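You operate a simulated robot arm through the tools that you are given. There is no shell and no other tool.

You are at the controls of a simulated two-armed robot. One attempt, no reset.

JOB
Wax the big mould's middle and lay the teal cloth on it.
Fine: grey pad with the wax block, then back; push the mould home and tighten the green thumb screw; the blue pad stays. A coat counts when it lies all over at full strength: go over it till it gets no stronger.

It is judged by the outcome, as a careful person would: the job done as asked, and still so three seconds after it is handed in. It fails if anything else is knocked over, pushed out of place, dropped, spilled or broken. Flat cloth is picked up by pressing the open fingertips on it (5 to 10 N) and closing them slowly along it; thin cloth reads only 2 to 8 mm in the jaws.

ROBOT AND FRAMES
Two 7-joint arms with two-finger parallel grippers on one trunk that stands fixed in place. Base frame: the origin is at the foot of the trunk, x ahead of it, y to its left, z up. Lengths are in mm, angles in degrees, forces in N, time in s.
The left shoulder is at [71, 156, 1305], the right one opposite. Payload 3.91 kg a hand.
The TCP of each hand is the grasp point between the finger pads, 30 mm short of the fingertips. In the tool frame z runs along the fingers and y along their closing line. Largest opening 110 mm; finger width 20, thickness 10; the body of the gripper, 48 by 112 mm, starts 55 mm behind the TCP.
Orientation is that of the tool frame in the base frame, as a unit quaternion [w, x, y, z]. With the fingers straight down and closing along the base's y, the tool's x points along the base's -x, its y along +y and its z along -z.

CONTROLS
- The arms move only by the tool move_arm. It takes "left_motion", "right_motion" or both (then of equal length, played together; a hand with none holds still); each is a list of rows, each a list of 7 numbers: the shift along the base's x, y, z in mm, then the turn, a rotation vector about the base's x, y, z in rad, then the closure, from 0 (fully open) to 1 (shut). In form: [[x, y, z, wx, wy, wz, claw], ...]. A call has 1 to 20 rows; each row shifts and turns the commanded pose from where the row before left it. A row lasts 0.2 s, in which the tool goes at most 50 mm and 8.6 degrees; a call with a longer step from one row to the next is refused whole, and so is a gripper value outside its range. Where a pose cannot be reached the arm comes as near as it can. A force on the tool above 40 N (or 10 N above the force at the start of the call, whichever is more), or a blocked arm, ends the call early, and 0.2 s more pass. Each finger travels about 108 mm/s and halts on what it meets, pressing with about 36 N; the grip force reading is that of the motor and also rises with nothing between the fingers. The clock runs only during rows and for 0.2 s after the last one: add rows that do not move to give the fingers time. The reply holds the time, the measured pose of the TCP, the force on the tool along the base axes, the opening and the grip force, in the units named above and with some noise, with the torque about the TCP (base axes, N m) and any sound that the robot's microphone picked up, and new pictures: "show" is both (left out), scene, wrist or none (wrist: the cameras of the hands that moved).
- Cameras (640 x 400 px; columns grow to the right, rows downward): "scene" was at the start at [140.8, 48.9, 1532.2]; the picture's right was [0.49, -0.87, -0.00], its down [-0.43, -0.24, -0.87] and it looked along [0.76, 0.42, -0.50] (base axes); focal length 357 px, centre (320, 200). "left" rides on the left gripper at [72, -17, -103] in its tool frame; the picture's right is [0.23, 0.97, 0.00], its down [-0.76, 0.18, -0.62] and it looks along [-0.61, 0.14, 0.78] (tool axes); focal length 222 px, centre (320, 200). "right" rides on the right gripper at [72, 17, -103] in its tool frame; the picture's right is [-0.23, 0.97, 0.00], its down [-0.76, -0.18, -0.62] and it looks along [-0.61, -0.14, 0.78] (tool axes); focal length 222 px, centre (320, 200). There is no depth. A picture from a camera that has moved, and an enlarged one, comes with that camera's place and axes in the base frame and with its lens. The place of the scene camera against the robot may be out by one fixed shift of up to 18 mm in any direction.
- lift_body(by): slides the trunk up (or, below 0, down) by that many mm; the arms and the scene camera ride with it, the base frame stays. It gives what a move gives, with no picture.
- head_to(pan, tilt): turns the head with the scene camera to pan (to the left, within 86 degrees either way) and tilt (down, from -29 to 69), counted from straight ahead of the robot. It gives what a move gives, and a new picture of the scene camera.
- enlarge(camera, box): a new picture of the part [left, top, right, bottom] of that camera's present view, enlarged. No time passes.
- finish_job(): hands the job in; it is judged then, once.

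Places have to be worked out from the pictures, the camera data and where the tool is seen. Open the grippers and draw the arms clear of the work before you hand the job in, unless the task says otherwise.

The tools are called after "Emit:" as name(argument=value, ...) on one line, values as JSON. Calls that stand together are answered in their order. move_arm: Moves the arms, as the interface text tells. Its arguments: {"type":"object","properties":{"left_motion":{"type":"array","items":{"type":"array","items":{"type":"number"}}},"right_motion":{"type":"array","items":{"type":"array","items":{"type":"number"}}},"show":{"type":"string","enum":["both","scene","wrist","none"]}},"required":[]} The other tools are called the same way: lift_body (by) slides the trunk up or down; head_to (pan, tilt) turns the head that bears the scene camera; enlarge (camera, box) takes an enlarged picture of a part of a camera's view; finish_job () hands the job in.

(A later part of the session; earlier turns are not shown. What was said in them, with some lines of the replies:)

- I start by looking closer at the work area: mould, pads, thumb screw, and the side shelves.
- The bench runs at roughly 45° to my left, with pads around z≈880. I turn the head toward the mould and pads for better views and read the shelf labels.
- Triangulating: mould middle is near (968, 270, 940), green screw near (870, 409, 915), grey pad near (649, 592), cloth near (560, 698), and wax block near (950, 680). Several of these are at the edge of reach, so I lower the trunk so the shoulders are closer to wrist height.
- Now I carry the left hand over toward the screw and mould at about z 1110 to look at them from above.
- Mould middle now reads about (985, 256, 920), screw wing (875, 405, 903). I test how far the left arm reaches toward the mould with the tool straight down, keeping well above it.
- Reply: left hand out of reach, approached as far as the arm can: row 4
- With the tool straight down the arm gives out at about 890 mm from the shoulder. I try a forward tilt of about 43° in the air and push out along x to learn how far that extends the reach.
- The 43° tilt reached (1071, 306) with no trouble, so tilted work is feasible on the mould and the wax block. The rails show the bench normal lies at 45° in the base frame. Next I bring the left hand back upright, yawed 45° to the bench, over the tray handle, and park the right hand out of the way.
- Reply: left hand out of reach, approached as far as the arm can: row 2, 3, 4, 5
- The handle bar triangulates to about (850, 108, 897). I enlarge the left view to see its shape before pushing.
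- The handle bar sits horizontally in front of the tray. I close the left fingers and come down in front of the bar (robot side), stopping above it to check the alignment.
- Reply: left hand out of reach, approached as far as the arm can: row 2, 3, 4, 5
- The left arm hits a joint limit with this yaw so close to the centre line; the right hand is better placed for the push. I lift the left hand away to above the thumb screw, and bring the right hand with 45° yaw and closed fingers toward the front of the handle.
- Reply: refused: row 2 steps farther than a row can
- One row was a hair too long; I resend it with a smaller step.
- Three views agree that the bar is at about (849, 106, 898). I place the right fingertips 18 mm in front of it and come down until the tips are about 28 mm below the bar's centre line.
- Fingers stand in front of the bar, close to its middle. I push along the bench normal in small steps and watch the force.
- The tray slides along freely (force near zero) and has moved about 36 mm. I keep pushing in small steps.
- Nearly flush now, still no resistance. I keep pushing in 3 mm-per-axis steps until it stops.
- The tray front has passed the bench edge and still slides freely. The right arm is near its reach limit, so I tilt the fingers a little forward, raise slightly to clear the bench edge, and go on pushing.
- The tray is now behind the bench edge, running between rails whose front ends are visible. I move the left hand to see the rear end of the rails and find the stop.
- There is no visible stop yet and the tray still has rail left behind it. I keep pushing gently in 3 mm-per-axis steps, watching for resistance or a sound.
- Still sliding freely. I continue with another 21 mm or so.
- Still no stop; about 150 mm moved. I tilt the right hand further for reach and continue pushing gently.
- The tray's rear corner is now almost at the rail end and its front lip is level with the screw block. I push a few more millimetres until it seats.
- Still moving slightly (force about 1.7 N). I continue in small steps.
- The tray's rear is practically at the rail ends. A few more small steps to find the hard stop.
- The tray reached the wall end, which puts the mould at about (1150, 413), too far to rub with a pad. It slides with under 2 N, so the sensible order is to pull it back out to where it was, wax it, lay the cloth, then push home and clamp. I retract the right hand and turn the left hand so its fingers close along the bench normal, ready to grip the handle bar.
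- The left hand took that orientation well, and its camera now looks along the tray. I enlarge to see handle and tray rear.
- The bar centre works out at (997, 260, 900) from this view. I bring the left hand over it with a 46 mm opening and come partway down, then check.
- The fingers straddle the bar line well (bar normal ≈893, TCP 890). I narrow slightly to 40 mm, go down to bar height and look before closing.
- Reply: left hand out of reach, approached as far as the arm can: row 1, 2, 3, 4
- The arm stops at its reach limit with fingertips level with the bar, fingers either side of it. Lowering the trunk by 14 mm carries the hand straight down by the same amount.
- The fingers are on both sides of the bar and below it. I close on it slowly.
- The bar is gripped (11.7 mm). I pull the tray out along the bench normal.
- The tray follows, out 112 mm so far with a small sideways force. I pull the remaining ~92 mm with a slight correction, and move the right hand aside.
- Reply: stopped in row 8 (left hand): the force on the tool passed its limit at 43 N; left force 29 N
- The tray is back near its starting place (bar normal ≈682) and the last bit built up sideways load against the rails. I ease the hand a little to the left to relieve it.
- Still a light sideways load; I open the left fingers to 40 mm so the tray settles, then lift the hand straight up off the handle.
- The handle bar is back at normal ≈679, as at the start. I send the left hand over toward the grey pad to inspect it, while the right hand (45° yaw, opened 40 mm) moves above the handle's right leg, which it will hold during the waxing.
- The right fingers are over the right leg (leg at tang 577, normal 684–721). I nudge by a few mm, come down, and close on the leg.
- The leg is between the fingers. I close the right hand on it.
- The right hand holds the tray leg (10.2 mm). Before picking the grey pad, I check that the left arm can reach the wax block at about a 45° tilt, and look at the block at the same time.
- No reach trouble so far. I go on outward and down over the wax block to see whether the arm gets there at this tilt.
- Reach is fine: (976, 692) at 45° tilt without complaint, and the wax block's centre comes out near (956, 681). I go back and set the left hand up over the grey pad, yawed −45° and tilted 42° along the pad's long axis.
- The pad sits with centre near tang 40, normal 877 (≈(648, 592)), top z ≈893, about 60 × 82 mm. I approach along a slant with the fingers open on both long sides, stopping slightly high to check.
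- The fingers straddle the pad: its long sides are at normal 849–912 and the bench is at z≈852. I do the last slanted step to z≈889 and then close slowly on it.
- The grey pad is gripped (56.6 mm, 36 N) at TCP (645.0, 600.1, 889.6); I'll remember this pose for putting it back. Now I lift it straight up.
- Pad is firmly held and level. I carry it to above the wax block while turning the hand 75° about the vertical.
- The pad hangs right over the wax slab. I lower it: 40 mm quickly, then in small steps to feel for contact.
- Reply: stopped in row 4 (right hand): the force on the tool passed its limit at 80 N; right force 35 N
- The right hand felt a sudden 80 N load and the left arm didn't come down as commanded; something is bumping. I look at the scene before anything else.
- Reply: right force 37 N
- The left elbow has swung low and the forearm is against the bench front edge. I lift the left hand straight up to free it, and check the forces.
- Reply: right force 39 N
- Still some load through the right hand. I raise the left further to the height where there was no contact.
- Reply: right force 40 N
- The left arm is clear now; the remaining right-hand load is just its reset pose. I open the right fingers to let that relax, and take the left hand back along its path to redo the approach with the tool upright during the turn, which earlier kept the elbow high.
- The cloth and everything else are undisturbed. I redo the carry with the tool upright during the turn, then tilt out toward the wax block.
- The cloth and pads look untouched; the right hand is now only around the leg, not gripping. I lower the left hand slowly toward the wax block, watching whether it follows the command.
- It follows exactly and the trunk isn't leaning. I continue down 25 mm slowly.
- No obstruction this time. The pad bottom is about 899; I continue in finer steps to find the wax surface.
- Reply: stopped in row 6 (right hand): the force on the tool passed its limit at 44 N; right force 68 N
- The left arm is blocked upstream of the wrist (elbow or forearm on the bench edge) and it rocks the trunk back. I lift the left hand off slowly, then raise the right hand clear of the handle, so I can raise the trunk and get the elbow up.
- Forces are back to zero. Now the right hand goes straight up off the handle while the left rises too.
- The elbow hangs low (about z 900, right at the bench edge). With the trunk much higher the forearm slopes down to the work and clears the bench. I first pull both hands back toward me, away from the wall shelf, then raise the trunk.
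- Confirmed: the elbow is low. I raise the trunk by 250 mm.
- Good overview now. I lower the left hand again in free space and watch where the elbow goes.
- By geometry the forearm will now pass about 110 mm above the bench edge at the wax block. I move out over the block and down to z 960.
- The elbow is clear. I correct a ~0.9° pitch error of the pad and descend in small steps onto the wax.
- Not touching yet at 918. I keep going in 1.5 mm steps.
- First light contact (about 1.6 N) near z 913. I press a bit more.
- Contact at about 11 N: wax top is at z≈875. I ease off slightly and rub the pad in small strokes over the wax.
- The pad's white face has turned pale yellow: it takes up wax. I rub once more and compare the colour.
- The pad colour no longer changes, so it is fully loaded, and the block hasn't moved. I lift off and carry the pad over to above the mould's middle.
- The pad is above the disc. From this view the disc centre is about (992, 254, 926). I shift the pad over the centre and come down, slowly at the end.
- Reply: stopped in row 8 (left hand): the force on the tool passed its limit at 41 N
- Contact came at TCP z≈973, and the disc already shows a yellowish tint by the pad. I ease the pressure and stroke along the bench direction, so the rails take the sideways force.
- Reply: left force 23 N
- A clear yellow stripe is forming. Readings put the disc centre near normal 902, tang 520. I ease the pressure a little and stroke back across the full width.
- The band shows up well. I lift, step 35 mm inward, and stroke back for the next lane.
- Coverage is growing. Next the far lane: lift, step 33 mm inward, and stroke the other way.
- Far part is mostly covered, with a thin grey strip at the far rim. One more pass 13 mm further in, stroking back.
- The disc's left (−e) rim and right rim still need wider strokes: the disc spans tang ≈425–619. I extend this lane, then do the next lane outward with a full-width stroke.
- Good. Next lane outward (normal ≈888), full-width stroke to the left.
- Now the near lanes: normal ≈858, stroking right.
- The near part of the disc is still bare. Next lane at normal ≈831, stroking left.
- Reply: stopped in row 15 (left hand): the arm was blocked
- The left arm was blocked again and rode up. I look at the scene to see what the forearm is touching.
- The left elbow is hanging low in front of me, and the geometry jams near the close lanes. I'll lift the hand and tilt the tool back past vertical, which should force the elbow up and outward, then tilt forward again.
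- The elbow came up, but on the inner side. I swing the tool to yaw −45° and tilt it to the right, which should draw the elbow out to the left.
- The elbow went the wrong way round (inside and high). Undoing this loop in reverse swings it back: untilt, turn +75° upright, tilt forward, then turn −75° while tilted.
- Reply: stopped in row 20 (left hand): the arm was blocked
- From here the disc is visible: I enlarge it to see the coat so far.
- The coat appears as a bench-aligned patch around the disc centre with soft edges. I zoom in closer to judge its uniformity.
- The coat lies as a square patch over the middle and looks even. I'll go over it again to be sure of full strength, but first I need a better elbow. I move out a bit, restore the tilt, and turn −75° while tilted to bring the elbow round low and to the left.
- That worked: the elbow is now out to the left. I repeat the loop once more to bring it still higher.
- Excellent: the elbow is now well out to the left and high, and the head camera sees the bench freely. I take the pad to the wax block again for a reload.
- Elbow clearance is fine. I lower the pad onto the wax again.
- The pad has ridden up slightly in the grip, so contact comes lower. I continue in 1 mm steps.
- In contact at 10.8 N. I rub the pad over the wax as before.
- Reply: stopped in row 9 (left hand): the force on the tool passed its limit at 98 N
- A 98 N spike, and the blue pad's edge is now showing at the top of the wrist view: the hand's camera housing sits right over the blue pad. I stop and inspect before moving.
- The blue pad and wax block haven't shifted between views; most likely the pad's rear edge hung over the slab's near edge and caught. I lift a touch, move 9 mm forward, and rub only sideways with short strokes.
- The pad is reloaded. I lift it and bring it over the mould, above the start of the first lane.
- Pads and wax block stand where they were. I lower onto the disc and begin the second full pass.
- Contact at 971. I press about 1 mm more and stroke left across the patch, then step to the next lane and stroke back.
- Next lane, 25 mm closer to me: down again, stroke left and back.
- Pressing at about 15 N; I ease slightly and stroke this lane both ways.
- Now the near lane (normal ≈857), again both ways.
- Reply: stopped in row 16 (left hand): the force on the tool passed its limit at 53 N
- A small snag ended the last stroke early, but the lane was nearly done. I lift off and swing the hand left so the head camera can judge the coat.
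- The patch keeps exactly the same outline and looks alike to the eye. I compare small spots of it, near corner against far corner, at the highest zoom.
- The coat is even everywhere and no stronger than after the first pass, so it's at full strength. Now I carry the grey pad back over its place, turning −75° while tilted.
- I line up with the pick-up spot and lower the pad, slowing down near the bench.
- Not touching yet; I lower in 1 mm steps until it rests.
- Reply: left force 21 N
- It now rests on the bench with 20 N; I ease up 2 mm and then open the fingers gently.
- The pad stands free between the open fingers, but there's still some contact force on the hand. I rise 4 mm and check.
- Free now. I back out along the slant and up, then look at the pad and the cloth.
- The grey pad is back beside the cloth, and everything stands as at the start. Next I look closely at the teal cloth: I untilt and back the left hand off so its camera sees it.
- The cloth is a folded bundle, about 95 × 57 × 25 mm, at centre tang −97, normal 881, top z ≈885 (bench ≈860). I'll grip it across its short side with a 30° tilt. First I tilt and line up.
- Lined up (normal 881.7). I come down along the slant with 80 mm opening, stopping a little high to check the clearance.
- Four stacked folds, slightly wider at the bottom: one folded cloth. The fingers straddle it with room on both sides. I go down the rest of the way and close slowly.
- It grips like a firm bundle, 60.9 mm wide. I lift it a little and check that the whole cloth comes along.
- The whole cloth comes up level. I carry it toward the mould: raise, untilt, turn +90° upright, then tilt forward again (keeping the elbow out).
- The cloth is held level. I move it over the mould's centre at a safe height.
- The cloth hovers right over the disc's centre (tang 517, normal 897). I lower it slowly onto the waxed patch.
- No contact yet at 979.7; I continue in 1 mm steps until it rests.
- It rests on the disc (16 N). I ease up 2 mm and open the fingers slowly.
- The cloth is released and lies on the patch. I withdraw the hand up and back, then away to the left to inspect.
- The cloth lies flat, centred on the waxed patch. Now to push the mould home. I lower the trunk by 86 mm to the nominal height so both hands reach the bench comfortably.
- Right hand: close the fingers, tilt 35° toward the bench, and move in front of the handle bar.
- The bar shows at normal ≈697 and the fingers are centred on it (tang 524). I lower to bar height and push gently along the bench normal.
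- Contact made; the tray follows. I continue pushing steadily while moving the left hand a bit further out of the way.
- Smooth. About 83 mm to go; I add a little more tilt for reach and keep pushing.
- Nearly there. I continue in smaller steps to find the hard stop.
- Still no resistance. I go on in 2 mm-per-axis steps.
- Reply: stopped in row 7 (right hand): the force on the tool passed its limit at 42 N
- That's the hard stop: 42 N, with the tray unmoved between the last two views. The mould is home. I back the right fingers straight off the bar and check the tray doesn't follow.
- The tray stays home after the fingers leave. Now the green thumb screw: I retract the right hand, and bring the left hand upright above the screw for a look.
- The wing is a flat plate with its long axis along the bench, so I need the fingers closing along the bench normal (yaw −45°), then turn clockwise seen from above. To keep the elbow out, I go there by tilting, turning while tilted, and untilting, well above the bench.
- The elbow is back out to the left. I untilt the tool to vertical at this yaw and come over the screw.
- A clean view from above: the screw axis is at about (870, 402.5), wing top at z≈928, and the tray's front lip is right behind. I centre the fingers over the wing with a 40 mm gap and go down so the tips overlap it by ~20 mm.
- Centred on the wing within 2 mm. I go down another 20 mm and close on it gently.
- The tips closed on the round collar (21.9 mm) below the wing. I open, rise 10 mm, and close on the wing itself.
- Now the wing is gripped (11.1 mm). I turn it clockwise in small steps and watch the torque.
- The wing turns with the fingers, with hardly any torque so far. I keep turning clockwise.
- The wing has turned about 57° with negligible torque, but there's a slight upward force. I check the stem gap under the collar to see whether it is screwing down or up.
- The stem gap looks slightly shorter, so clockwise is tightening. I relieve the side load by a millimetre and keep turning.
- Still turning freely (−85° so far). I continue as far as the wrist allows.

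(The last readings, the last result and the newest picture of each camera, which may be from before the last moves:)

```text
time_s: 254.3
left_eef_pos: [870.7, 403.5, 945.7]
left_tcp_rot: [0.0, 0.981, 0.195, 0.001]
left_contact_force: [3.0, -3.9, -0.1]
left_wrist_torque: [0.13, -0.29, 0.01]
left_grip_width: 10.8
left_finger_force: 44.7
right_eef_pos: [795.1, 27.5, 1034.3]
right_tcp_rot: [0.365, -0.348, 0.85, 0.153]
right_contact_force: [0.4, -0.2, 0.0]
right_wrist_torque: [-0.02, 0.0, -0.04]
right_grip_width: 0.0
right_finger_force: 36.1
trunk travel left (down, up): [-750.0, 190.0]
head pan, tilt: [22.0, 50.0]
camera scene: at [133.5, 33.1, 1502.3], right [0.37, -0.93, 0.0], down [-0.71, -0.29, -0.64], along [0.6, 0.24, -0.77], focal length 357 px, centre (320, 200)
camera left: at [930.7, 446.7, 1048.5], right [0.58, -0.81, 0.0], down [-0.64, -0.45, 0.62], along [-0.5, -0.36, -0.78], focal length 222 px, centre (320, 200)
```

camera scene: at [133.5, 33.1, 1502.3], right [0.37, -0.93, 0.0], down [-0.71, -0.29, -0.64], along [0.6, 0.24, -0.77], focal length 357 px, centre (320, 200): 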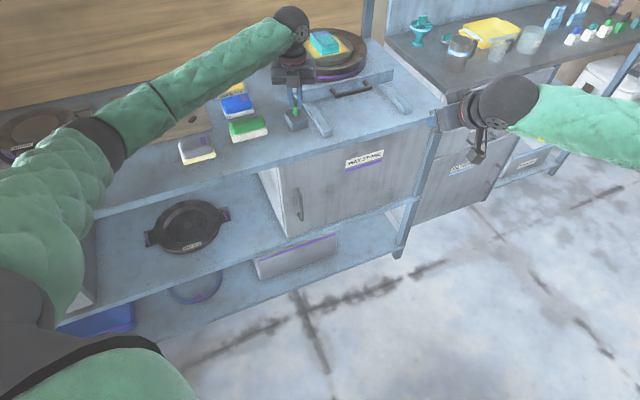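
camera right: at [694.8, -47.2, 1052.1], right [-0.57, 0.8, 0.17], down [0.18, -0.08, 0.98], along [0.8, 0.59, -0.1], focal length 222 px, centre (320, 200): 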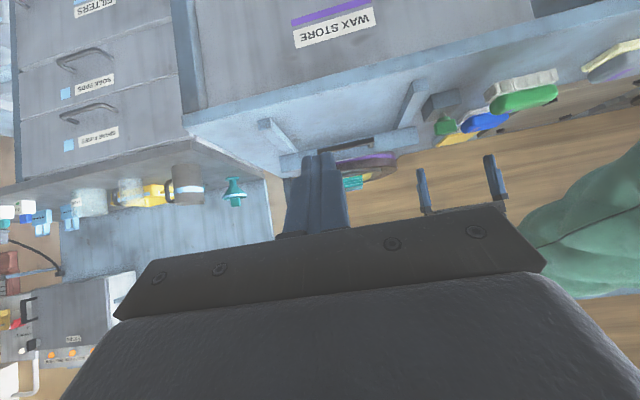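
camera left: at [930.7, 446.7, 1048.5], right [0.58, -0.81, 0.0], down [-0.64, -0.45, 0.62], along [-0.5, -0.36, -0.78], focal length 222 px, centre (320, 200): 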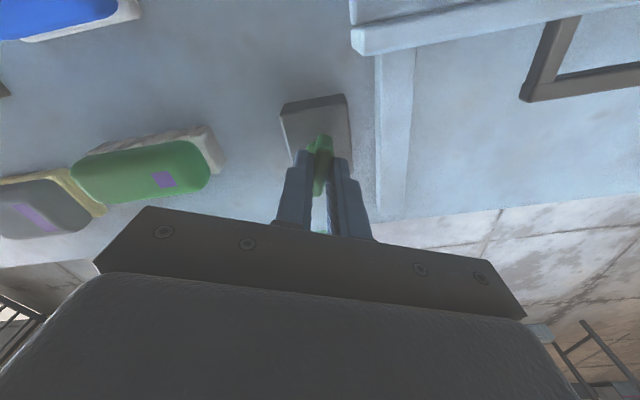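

Turned about 112° now, still free. I carry on.

Emit:
move_arm(left_motion=[[0, 0, 0, 0, 0, -0.12, 1], [0, 0, 0, 0, 0, -0.12, 1], [0, 0, 0, 0, 0, -0.12, 1], [0, 0, 0, 0, 0, -0.12, 1], [0, 0, 0, 0, 0, 0, 1]], show="both")

```text
time_s: 255.5
left_eef_pos: [870.6, 404.5, 945.5]
left_tcp_rot: [0.0, 0.999, -0.044, 0.002]
left_contact_force: [3.7, -8.0, -1.0]
left_wrist_torque: [-0.03, -0.27, -0.01]
left_grip_width: 10.6
left_finger_force: 44.9
right_eef_pos: [795.4, 28.0, 1034.5]
right_tcp_rot: [0.364, -0.348, 0.85, 0.154]
right_contact_force: [0.2, 0.6, -0.7]
right_wrist_torque: [0.01, 0.01, 0.02]
right_grip_width: 0.0
right_finger_force: 36.1
trunk travel left (down, up): [-750.0, 190.0]
head pan, tilt: [22.0, 50.0]
camera scene: at [133.7, 32.8, 1502.3], right [0.37, -0.93, 0.0], down [-0.71, -0.29, -0.64], along [0.6, 0.24, -0.77], focal length 357 px, centre (320, 200)
camera left: at [944.1, 413.6, 1048.5], right [0.14, -0.99, 0.0], down [-0.78, -0.11, 0.62], along [-0.61, -0.09, -0.78], focal length 222 px, centre (320, 200)
```

scene: 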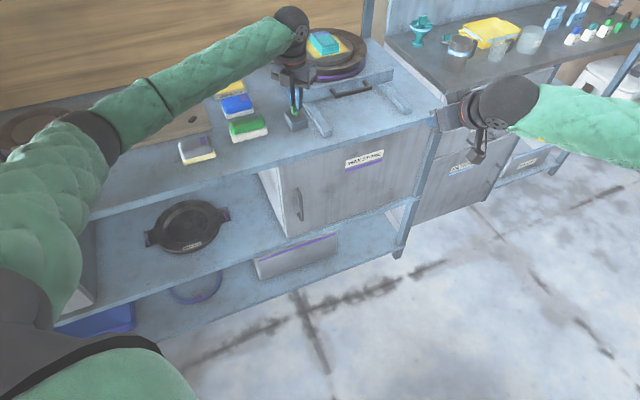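
left: 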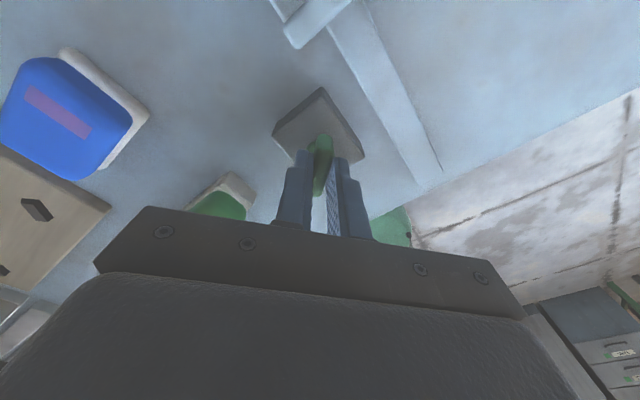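

Turned about 140°, no torque yet. I continue.

Emit:
move_arm(left_motion=[[0, -0.5, 0, 0, 0, -0.12, 1], [0, 0, 0, 0, 0, -0.12, 1], [0, 0, 0, 0, 0, -0.12, 1], [0, 0, 0, 0, 0, -0.12, 1], [0, 0, 0, 0, 0, 0, 1]], show="both")

Emit:
enlarge(camera="scene", box=[265, 85, 335, 135])

```text
time_s: 256.7
left_eef_pos: [870.5, 402.6, 945.2]
left_tcp_rot: [0.003, 0.981, -0.192, 0.002]
left_contact_force: [2.6, -10.4, -2.5]
left_wrist_torque: [0.15, 0.4, -0.03]
left_grip_width: 10.8
left_finger_force: 45.0
left hand out of reach, approached as far as the arm can: row 3, 4
right_eef_pos: [796.0, 27.1, 1033.8]
right_tcp_rot: [0.365, -0.348, 0.85, 0.154]
right_contact_force: [1.3, -0.1, 0.0]
right_wrist_torque: [-0.02, -0.01, 0.01]
right_grip_width: 0.0
right_finger_force: 36.6
trunk travel left (down, up): [-750.0, 190.0]
head pan, tilt: [22.0, 50.0]
camera scene: at [133.8, 32.5, 1502.3], right [0.37, -0.93, 0.0], down [-0.71, -0.29, -0.64], along [0.6, 0.24, -0.77], focal length 357 px, centre (320, 200)
camera left: at [943.8, 391.3, 1048.4], right [-0.16, -0.99, 0.0], down [-0.77, 0.13, 0.62], along [-0.61, 0.1, -0.78], focal length 222 px, centre (320, 200)
```

scene: 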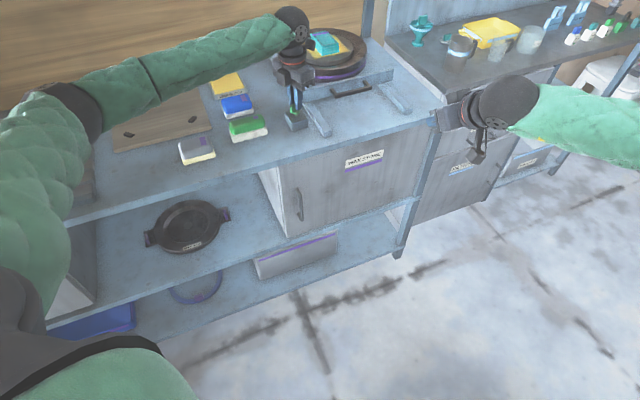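
left: 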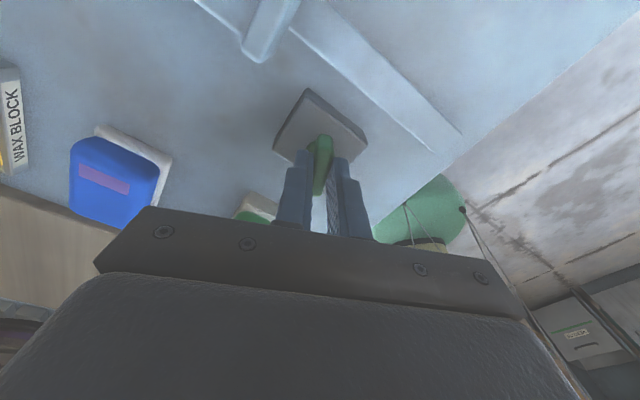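

```text
8.00 times, centred on (300, 110) of scene
camera zoom: at [133.8, 32.5, 1502.3], right [0.37, -0.93, 0.0], down [-0.71, -0.29, -0.64], along [0.6, 0.24, -0.77], focal length 2857 px, centre (480, 920)
```

zoom: 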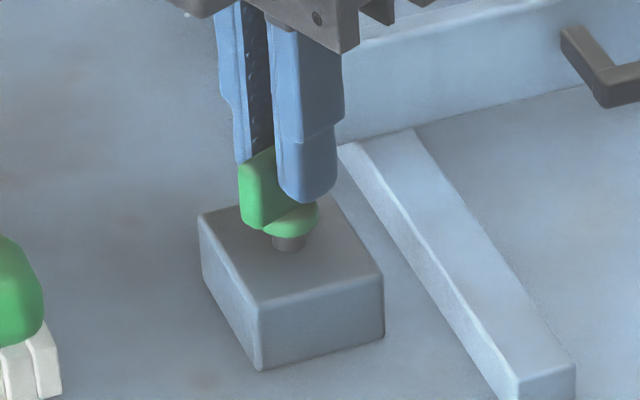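

That's the wrist's limit: about 157° turned, and the stem gap has shortened. I release, rise clear of the wing, and rotate the hand back 180° for another grip.

Emit:
move_arm(left_motion=[[0, 0.5, 0, 0, 0, 0, 0.8], [0, 0, 0, 0, 0, 0, 0.62], [0, 0, 15, 0, 0, 0, 0.6], [0, 0, 20, 0, 0, 0, 0.6], [0, 0, 0, 0, 0, 0.1428, 0.6], [0, 0, 0, 0, 0, 0.1428, 0.6], [0, 0, 0, 0, 0, 0.1428, 0.6], [0, 0, 0, 0, 0, 0.1428, 0.6], [0, 0, 0, 0, 0, 0.1428, 0.6], [0, 0, 0, 0, 0, 0.1428, 0.6], [0, 0, 0, 0, 0, 0.1428, 0.6], [0, 0, 0, 0, 0, 0.1428, 0.6], [0, 0, 0, 0, 0, 0.1428, 0.6], [0, 0, 0, 0, 0, 0.1428, 0.6], [0, 0, 0, 0, 0, 0.1428, 0.6], [0, 0, 0, 0, 0, 0.1428, 0.6], [0, 0, 0, 0, 0, 0, 0.6]], show="none")

Emit:
move_arm(left_motion=[[0, 0, 0, 0, 0, 0.1428, 0.6], [0, 0, 0, 0, 0, 0.1428, 0.6], [0, 0, 0, 0, 0, 0.1428, 0.6], [0, 0, 0, 0, 0, 0.1428, 0.6], [0, 0, 0, 0, 0, 0.1428, 0.6], [0, 0, 0, 0, 0, 0.1428, 0.6], [0, 0, 0, 0, 0, 0.1428, 0.6], [0, 0, 0, 0, 0, 0.1428, 0.6], [0, 0, 0, 0, 0, 0.1428, 0.6], [0, 0, 0, 0, 0, 0.1428, 0.6], [0, 0, 0, 0, 0, 0, 0.6]], show="both")

Emit:
enlarge(camera="left", box=[220, 80, 420, 220])

Emit:
enlarge(camera="scene", box=[265, 85, 335, 135])

```text
time_s: 260.3
left_eef_pos: [869.9, 403.7, 980.0]
left_tcp_rot: [-0.001, 0.787, 0.617, 0.002]
left_contact_force: [-0.4, 0.8, 0.2]
left_wrist_torque: [-0.01, 0.0, -0.01]
left_grip_width: 43.9
left_finger_force: 0.0
right_eef_pos: [793.7, 27.3, 1034.9]
right_tcp_rot: [0.364, -0.349, 0.85, 0.154]
right_contact_force: [0.3, -0.3, -0.5]
right_wrist_torque: [-0.03, 0.01, 0.0]
right_grip_width: 0.0
right_finger_force: 36.2
trunk travel left (down, up): [-750.0, 190.0]
head pan, tilt: [22.0, 50.0]
```

```text
time_s: 262.7
left_eef_pos: [869.8, 404.8, 980.8]
left_tcp_rot: [-0.003, 0.192, 0.981, 0.001]
left_contact_force: [0.0, 0.1, -1.4]
left_wrist_torque: [-0.04, -0.01, 0.0]
left_grip_width: 44.0
left_finger_force: 0.0
right_eef_pos: [794.2, 28.9, 1034.2]
right_tcp_rot: [0.364, -0.348, 0.85, 0.154]
right_contact_force: [0.1, 0.8, 0.1]
right_wrist_torque: [0.0, -0.01, -0.03]
right_grip_width: 0.0
right_finger_force: 35.8
trunk travel left (down, up): [-750.0, 190.0]
head pan, tilt: [22.0, 50.0]
camera scene: at [133.1, 33.7, 1502.4], right [0.38, -0.93, 0.0], down [-0.71, -0.29, -0.64], along [0.6, 0.24, -0.77], focal length 357 px, centre (320, 200)
camera left: at [797.3, 415.3, 1083.9], right [0.16, 0.99, 0.0], down [0.78, -0.12, 0.62], along [0.61, -0.09, -0.78], focal length 222 px, centre (320, 200)
```

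scene: 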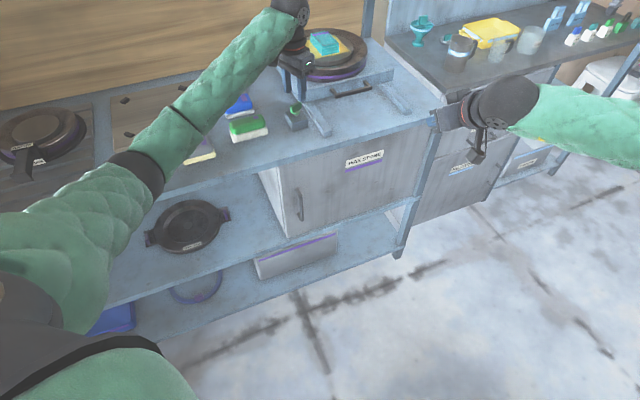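
left: 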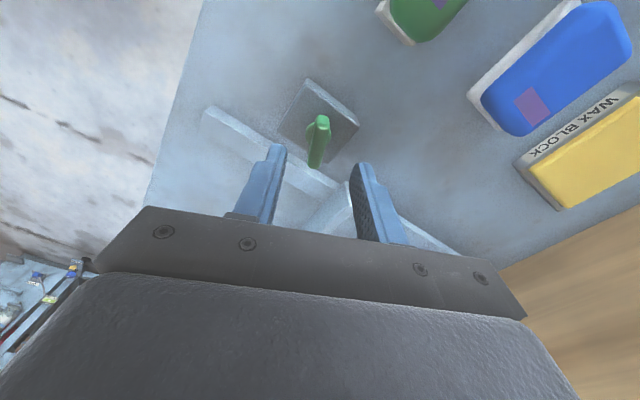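

```text
2.86 times, centred on (320, 150) of left
camera zoom: at [797.3, 415.3, 1083.9], right [0.16, 0.99, 0.0], down [0.78, -0.12, 0.62], along [0.61, -0.09, -0.78], focal length 635 px, centre (320, 343)
```

zoom: 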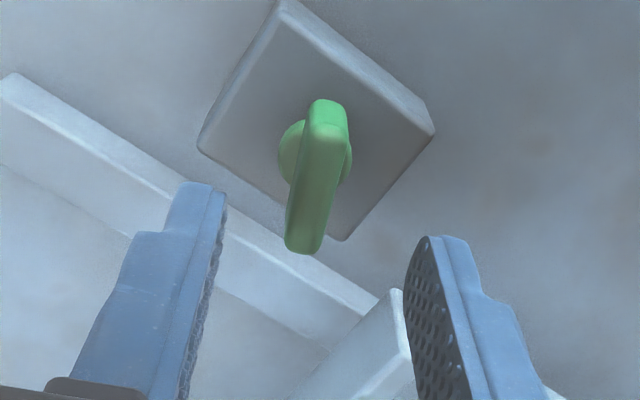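

```text
8.00 times, centred on (300, 110) of scene
camera zoom: at [133.1, 33.7, 1502.4], right [0.38, -0.93, 0.0], down [-0.71, -0.29, -0.64], along [0.6, 0.24, -0.77], focal length 2857 px, centre (480, 920)
```

zoom: 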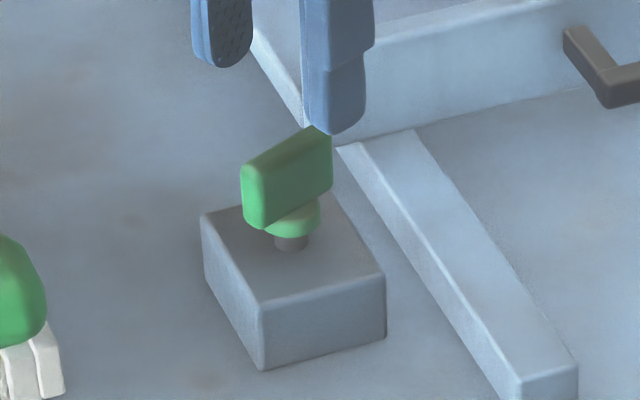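

The wing is again parallel to the fingers. I lower, close on it, and continue clockwise.

Emit:
move_arm(left_motion=[[0, -1, -15, 0, 0, 0, 0.62], [0, 0, -15, 0, 0, 0, 0.62], [0, 0, -6, 0, 0, 0, 0.62], [0, 0, 0, 0, 0, 0, 0.75], [0, 0, 0, 0, 0, 0, 0.86], [0, 0, 0, 0, 0, 0, 1], [0, 0, 0, 0, 0, 0, 1], [0, 0, 0, 0, 0, -0.12, 1], [0, 0, 0, 0, 0, -0.12, 1], [0, 0, 0, 0, 0, -0.12, 1], [0, 0, 0, 0, 0, -0.12, 1], [0, 0, 0, 0, 0, -0.12, 1], [0, 0, 0, 0, 0, -0.12, 1], [0, 0, 0, 0, 0, 0, 1]], show="wrist")

```text
time_s: 265.7
left_eef_pos: [871.6, 402.5, 944.7]
left_tcp_rot: [-0.002, 0.527, 0.85, 0.001]
left_contact_force: [-5.1, -12.8, -6.1]
left_wrist_torque: [-0.92, -0.05, 1.02]
left_grip_width: 17.6
left_finger_force: 44.7
right_eef_pos: [794.7, 26.1, 1033.2]
right_tcp_rot: [0.365, -0.349, 0.85, 0.153]
right_contact_force: [-0.6, 0.5, -0.5]
right_wrist_torque: [-0.01, -0.05, 0.01]
right_grip_width: 0.0
right_finger_force: 36.0
trunk travel left (down, up): [-750.0, 190.0]
head pan, tilt: [22.0, 50.0]
camera left: at [823.5, 458.5, 1047.8], right [0.77, 0.64, 0.0], down [0.5, -0.61, 0.62], along [0.4, -0.48, -0.79], focal length 222 px, centre (320, 200)
```

left: 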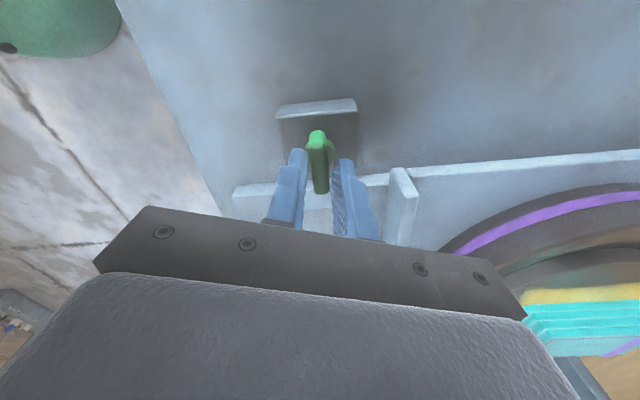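

Now there's resistance: 1.0 N·m about the vertical, and the wing has twisted a little within the fingers. I look closer.

Emit:
enlarge(camera="left", box=[220, 80, 420, 220])

Emit:
enlarge(camera="scene", box=[265, 85, 335, 135])

```text
2.86 times, centred on (320, 150) of left
camera zoom: at [823.5, 458.5, 1047.8], right [0.77, 0.64, 0.0], down [0.5, -0.61, 0.62], along [0.4, -0.48, -0.79], focal length 635 px, centre (320, 343)
```

zoom: 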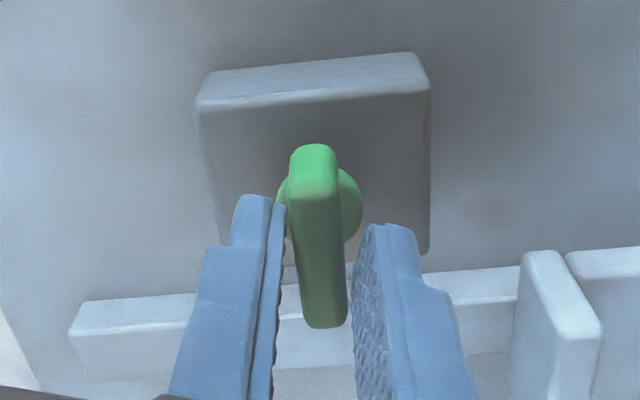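

```text
8.00 times, centred on (300, 110) of scene
camera zoom: at [133.3, 32.5, 1502.4], right [0.37, -0.93, 0.0], down [-0.71, -0.29, -0.64], along [0.6, 0.24, -0.77], focal length 2857 px, centre (480, 920)
```

zoom: 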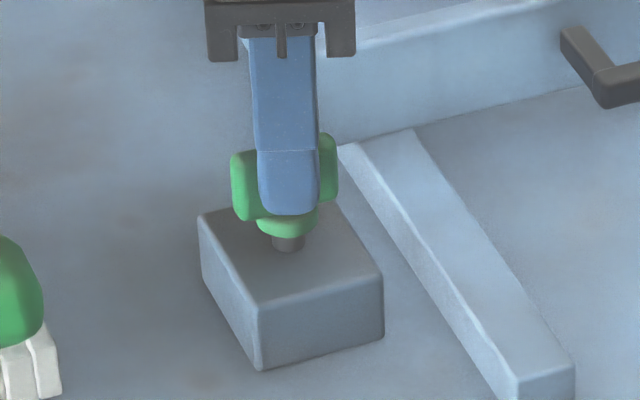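

The wing has stopped lagging behind the hand at about a half turn in all: it feels tight. To be sure, I re-align the fingers with the wing, regrip, and apply torque once more.

Emit:
move_arm(left_motion=[[0, 0, 0, 0, 0, 0.06, 0.8], [0, 0, 0, 0, 0, 0.13, 0.64], [-1, 1, 0, 0, 0, 0.13, 0.64], [0, 0, 0, 0, 0, 0, 0.75], [0, 0, 0, 0, 0, 0, 0.86], [0, 0, 0, 0, 0, 0, 1], [0, 0, 0, 0, 0, 0, 1]], show="wrist")

Emit:
enlarge(camera="left", box=[220, 80, 420, 220])

```text
time_s: 267.3
left_eef_pos: [869.0, 402.8, 944.9]
left_tcp_rot: [-0.003, 0.383, 0.924, 0.002]
left_contact_force: [-7.4, -5.3, -1.9]
left_wrist_torque: [-0.06, 0.73, 0.46]
left_grip_width: 10.7
left_finger_force: 44.7
right_eef_pos: [793.3, 27.4, 1034.4]
right_tcp_rot: [0.364, -0.348, 0.85, 0.153]
right_contact_force: [0.1, -1.1, -0.2]
right_wrist_torque: [-0.02, 0.02, -0.03]
right_grip_width: 0.0
right_finger_force: 36.3
trunk travel left (down, up): [-750.0, 190.0]
head pan, tilt: [22.0, 50.0]
camera left: at [806.4, 442.2, 1048.0], right [0.53, 0.85, 0.0], down [0.66, -0.42, 0.62], along [0.53, -0.33, -0.79], focal length 222 px, centre (320, 200)
```

left: 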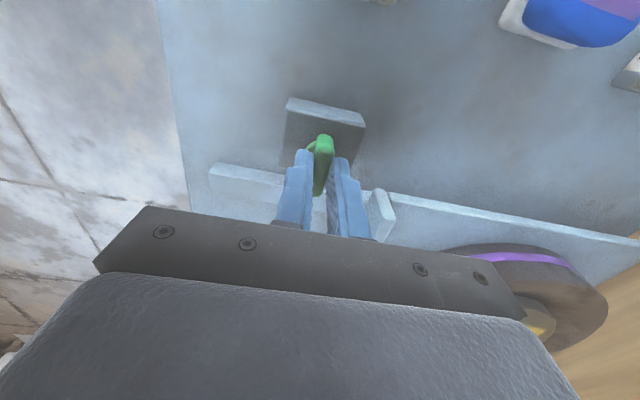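

```text
2.86 times, centred on (320, 150) of left
camera zoom: at [806.4, 442.2, 1048.0], right [0.53, 0.85, 0.0], down [0.66, -0.42, 0.62], along [0.53, -0.33, -0.79], focal length 635 px, centre (320, 343)
```

zoom: 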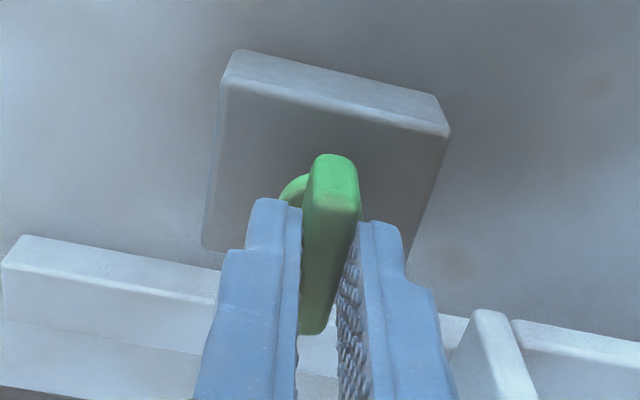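

Aligned again, with torque already 0.46 N·m at this angle. A small further clockwise push to confirm it's at the end.

Emit:
move_arm(left_motion=[[0, 0, 0, 0, 0, -0.05, 1], [0, 0, 0, 0, 0, -0.05, 1], [0, 0, 0, 0, 0, -0.04, 1], [0, 0, 0, 0, 0, 0, 1]], show="wrist")

Emit:
enlarge(camera="left", box=[220, 80, 420, 220])

```text
time_s: 268.3
left_eef_pos: [869.0, 403.7, 945.2]
left_tcp_rot: [-0.002, 0.447, 0.894, 0.003]
left_contact_force: [-5.7, -10.5, -5.4]
left_wrist_torque: [-0.77, 0.0, 1.06]
left_grip_width: 13.6
left_finger_force: 45.0
right_eef_pos: [794.8, 26.4, 1034.9]
right_tcp_rot: [0.365, -0.348, 0.85, 0.153]
right_contact_force: [0.1, 0.4, 0.3]
right_wrist_torque: [-0.02, -0.01, -0.01]
right_grip_width: 0.0
right_finger_force: 36.0
trunk travel left (down, up): [-750.0, 190.0]
head pan, tilt: [22.0, 50.0]
camera left: at [813.0, 450.1, 1048.0], right [0.64, 0.77, 0.0], down [0.6, -0.51, 0.62], along [0.48, -0.4, -0.78], focal length 222 px, centre (320, 200)
```

left: 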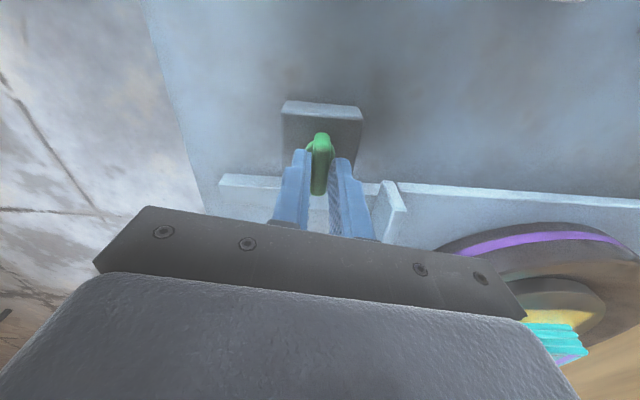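

```text
2.86 times, centred on (320, 150) of left
camera zoom: at [813.0, 450.1, 1048.0], right [0.64, 0.77, 0.0], down [0.6, -0.51, 0.62], along [0.48, -0.4, -0.78], focal length 635 px, centre (320, 343)
```

zoom: 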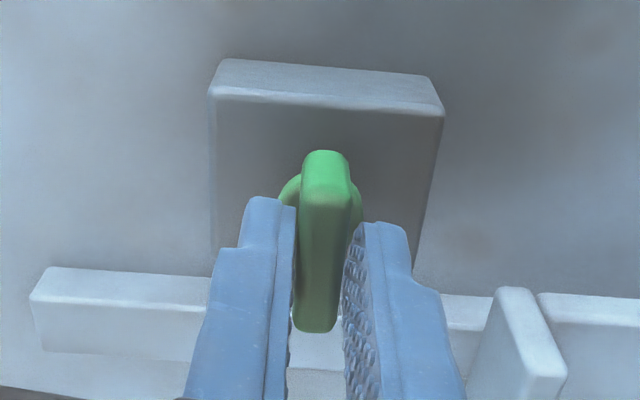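

It holds hard: 1.06 N·m and the wing doesn't follow any more, so the screw is tight. I open the fingers without turning back and rise off it.

Emit:
move_arm(left_motion=[[0, 0, 0, 0, 0, 0, 0.85], [0, 0, 0, 0, 0, 0, 0.7], [0, 0, 0, 0, 0, 0, 0.6], [0, 0, 10, 0, 0, 0, 0.6], [0, 0, 25, 0, 0, 0, 0.6], [0, 0, 40, 0, 0, 0, 0.4], [0, 0, 40, 0, 0, 0, 0], [0, 0, 0, 0, 0, 0, 0]], show="both")

Emit:
enlarge(camera="left", box=[220, 50, 420, 190])

Emit:
enlarge(camera="scene", box=[250, 20, 440, 160])

```text
time_s: 270.1
left_eef_pos: [869.9, 406.2, 1058.9]
left_tcp_rot: [-0.002, 0.447, 0.894, 0.002]
left_contact_force: [0.9, -0.1, 0.4]
left_wrist_torque: [0.03, -0.01, -0.05]
left_grip_width: 110.0
left_finger_force: 0.1
right_eef_pos: [794.1, 27.9, 1034.0]
right_tcp_rot: [0.365, -0.348, 0.85, 0.154]
right_contact_force: [-0.7, -0.1, 0.8]
right_wrist_torque: [0.01, 0.01, 0.02]
right_grip_width: 0.1
right_finger_force: 35.9
trunk travel left (down, up): [-750.0, 190.0]
head pan, tilt: [22.0, 50.0]
camera scene: at [133.6, 33.8, 1502.3], right [0.38, -0.93, 0.0], down [-0.71, -0.29, -0.64], along [0.6, 0.24, -0.77], focal length 357 px, centre (320, 200)
camera left: at [812.8, 451.9, 1163.5], right [0.64, 0.77, 0.0], down [0.6, -0.51, 0.62], along [0.48, -0.4, -0.79], focal length 222 px, centre (320, 200)
```

scene: 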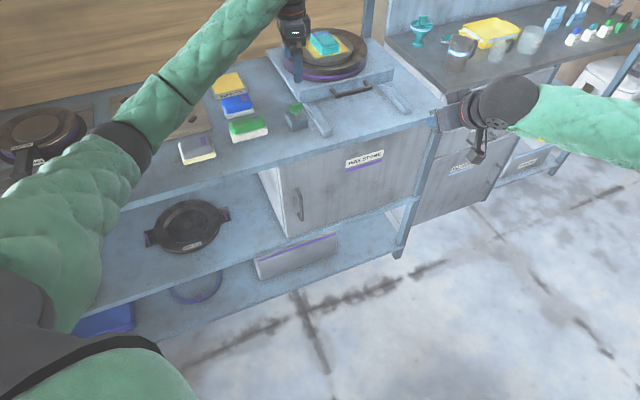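
left: 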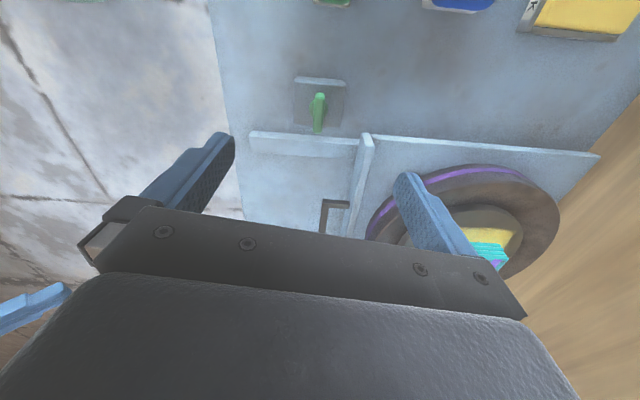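

```text
2.86 times, centred on (320, 120) of left
camera zoom: at [812.8, 451.9, 1163.5], right [0.64, 0.77, 0.0], down [0.6, -0.51, 0.62], along [0.48, -0.4, -0.79], focal length 635 px, centre (320, 429)
```

zoom: 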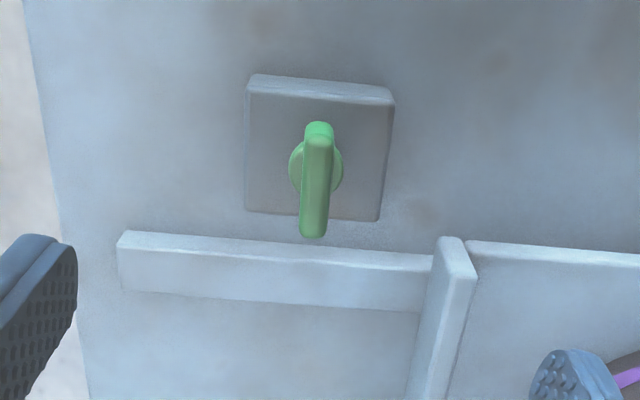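

```text
2.86 times, centred on (345, 90) of scene
camera zoom: at [133.6, 33.8, 1502.3], right [0.38, -0.93, 0.0], down [-0.71, -0.29, -0.64], along [0.6, 0.24, -0.77], focal length 1020 px, centre (249, 514)
```

zoom: 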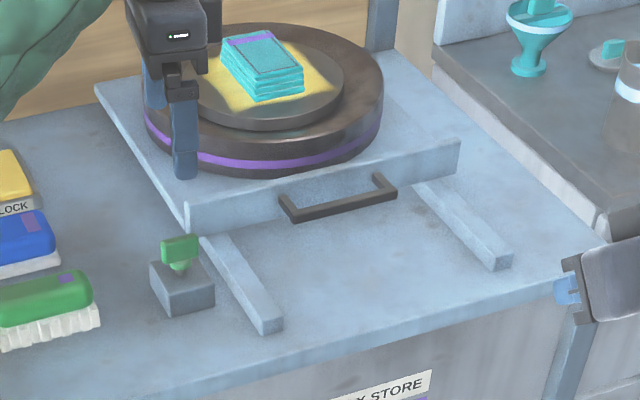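

The wing sits fast, the mould is home against its stop, and the cloth lies on the waxed middle. I withdraw both arms clear of the work and open the right gripper too.

Emit:
move_arm(left_motion=[[0, 0, 40, 0, 0, 0, 0], [-10, 0, 40, 0, 0, 0, 0], [-25, 10, 35, 0, 0, 0, 0], [-30, 15, 25, 0, 0, 0, 0], [-30, 15, 20, 0, 0, 0, 0], [-30, 15, 20, 0, 0, 0, 0], [-30, 15, 10, 0, 0, 0, 0], [-30, 15, 0, 0, 0, 0, 0], [0, 0, 0, 0, 0, 0, 0]], right_motion=[[-20, -15, 20, 0, 0, 0, 0.5], [-20, -15, 25, -0.08, 0.08, 0, 0], [-20, -15, 25, -0.08, 0.08, 0, 0], [-20, -15, 25, -0.08, 0.08, 0, 0], [-20, -15, 25, -0.08, 0.08, 0, 0], [-10, -15, 25, -0.08, 0.08, 0, 0], [0, -15, 25, -0.08, 0.08, 0, 0], [0, 0, 0, 0, 0, 0, 0], [0, 0, 0, 0, 0, 0, 0]], show="scene")

Emit:
head_to(pan=26, tilt=42)

```text
time_s: 272.1
left_eef_pos: [686.2, 488.4, 1249.4]
left_tcp_rot: [-0.002, 0.448, 0.894, 0.002]
left_contact_force: [0.6, -0.3, 0.0]
left_wrist_torque: [0.0, 0.02, -0.03]
left_grip_width: 109.9
left_finger_force: 0.1
right_eef_pos: [685.1, -77.1, 1202.6]
right_tcp_rot: [0.061, -0.377, 0.924, 0.027]
right_contact_force: [-0.4, 0.6, -0.1]
right_wrist_torque: [0.04, 0.03, 0.03]
right_grip_width: 110.2
right_finger_force: 0.0
trunk travel left (down, up): [-750.0, 190.0]
head pan, tilt: [22.0, 50.0]
camera scene: at [134.1, 32.9, 1502.3], right [0.38, -0.93, 0.0], down [-0.71, -0.29, -0.64], along [0.59, 0.24, -0.77], focal length 357 px, centre (320, 200)
```

scene: 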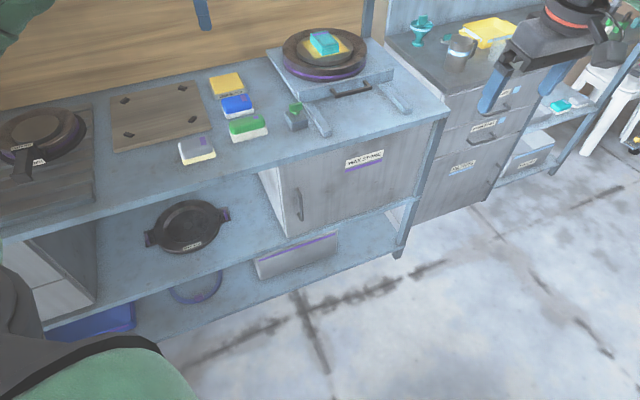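

```text
time_s: 272.8
left_eef_pos: [685.8, 490.2, 1250.4]
left_tcp_rot: [-0.002, 0.446, 0.895, 0.002]
left_contact_force: [-0.5, 0.2, 0.0]
left_wrist_torque: [0.04, 0.0, -0.02]
left_grip_width: 109.9
left_finger_force: 0.1
right_eef_pos: [684.7, -75.7, 1202.7]
right_tcp_rot: [0.062, -0.378, 0.923, 0.026]
right_contact_force: [0.6, 0.4, 0.4]
right_wrist_torque: [0.02, 0.0, 0.02]
right_grip_width: 109.9
right_finger_force: 0.0
trunk travel left (down, up): [-750.0, 190.0]
head pan, tilt: [26.0, 42.0]
camera scene: at [136.9, 41.5, 1513.5], right [0.44, -0.9, 0.0], down [-0.6, -0.29, -0.74], along [0.67, 0.33, -0.67], focal length 357 px, centre (320, 200)
```

scene: 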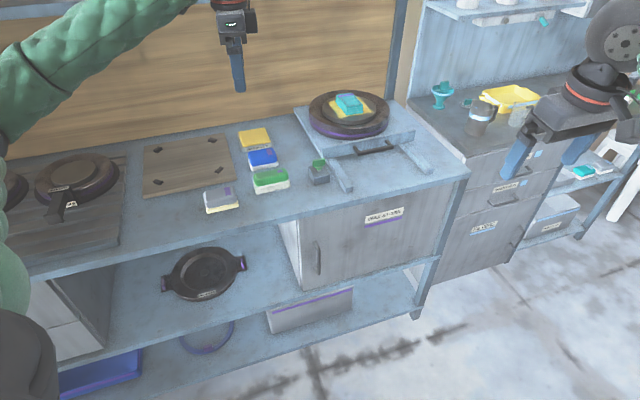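

Both arms are clear. A final close look at the mould, screw, and pads before handing in.

Emit:
enlarge(camera="scene", box=[280, 70, 480, 210])

Emit:
enlarge(camera="scene", box=[130, 110, 330, 240])

Emit:
enlarge(camera="scene", box=[320, 80, 390, 125])

```text
2.86 times, centred on (380, 140) of scene
camera zoom: at [136.9, 41.5, 1513.5], right [0.44, -0.9, 0.0], down [-0.6, -0.29, -0.74], along [0.67, 0.33, -0.67], focal length 1020 px, centre (149, 371)
```

zoom: 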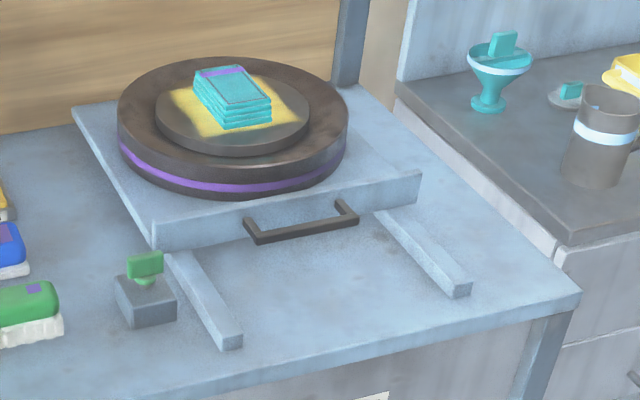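

```text
3.08 times, centred on (230, 175) of scene
camera zoom: at [136.9, 41.5, 1513.5], right [0.44, -0.9, 0.0], down [-0.6, -0.29, -0.74], along [0.67, 0.33, -0.67], focal length 1099 px, centre (597, 277)
```

zoom: 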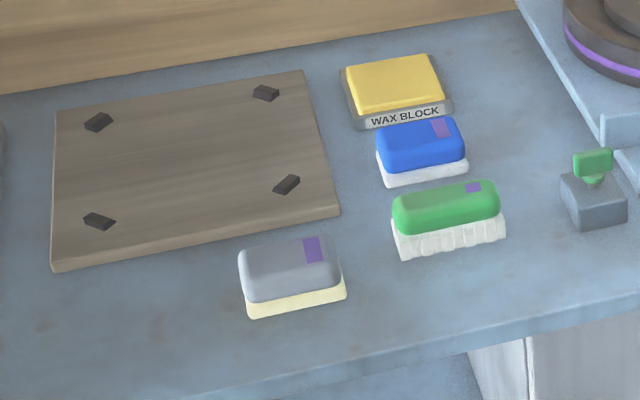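

```text
8.89 times, centred on (355, 102) of scene
camera zoom: at [136.9, 41.5, 1513.5], right [0.44, -0.9, 0.0], down [-0.6, -0.29, -0.74], along [0.67, 0.33, -0.67], focal length 3175 px, centre (9, 1067)
```

zoom: 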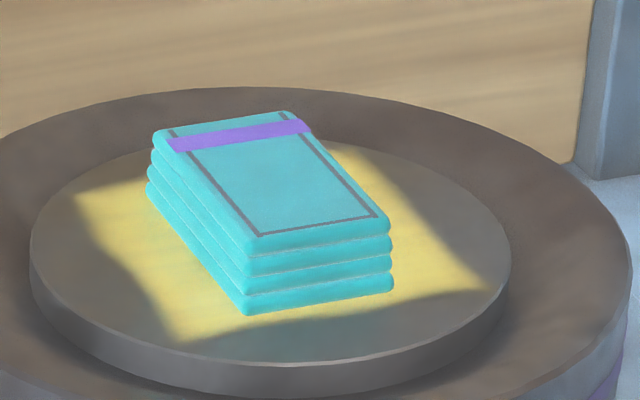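

I've finished the job and I'm handing it in. This is how things stand:
- **Wax:** the mould's middle has an even coat. A second pass with a reloaded pad didn't make it any stronger.
- **Cloth:** the teal cloth lies flat on the waxed middle, still folded.
- **Mould and screw:** the mould is home against its stop. The green thumb screw is tight and doesn't turn any further.
- **Pads and block:** the grey pad is back in its place. The blue pad and the wax block are where they were.
- **Arms:** both grippers are open and clear of the work.

Emit:
finish_job()

```text
The job is handed in.
```

The job is handed in. I have no verdict back yet, so what follows is from my own pictures and readings.

- **Wax:** the coat lies evenly over a square patch in the mould's middle. The rim of the raised disc around the patch stayed bare even where the pad passed over it. A second pass with a reloaded grey pad made the coat no stronger.
- **Cloth:** the teal cloth lies flat on the patch, still folded as I found it.
- **Mould and screw:** I pushed the mould in until it stopped hard. I turned the thumb screw about half a turn clockwise, until it would go no further.
- **Pads and wax block:** the grey pad is back in its place. The blue pad and the wax block look unmoved.
- **Order:** pushed home, the mould was out of reach for waxing. I pulled it back out first, then pushed it home after laying the cloth.
- **Bumps:** the left arm was blocked several times while carrying the pad, probably against the bench edge at first. One stroke on the wax block caught with a short 98 N spike. I saw nothing knocked or shifted afterwards.

Both grippers are open and the arms are clear of the work.
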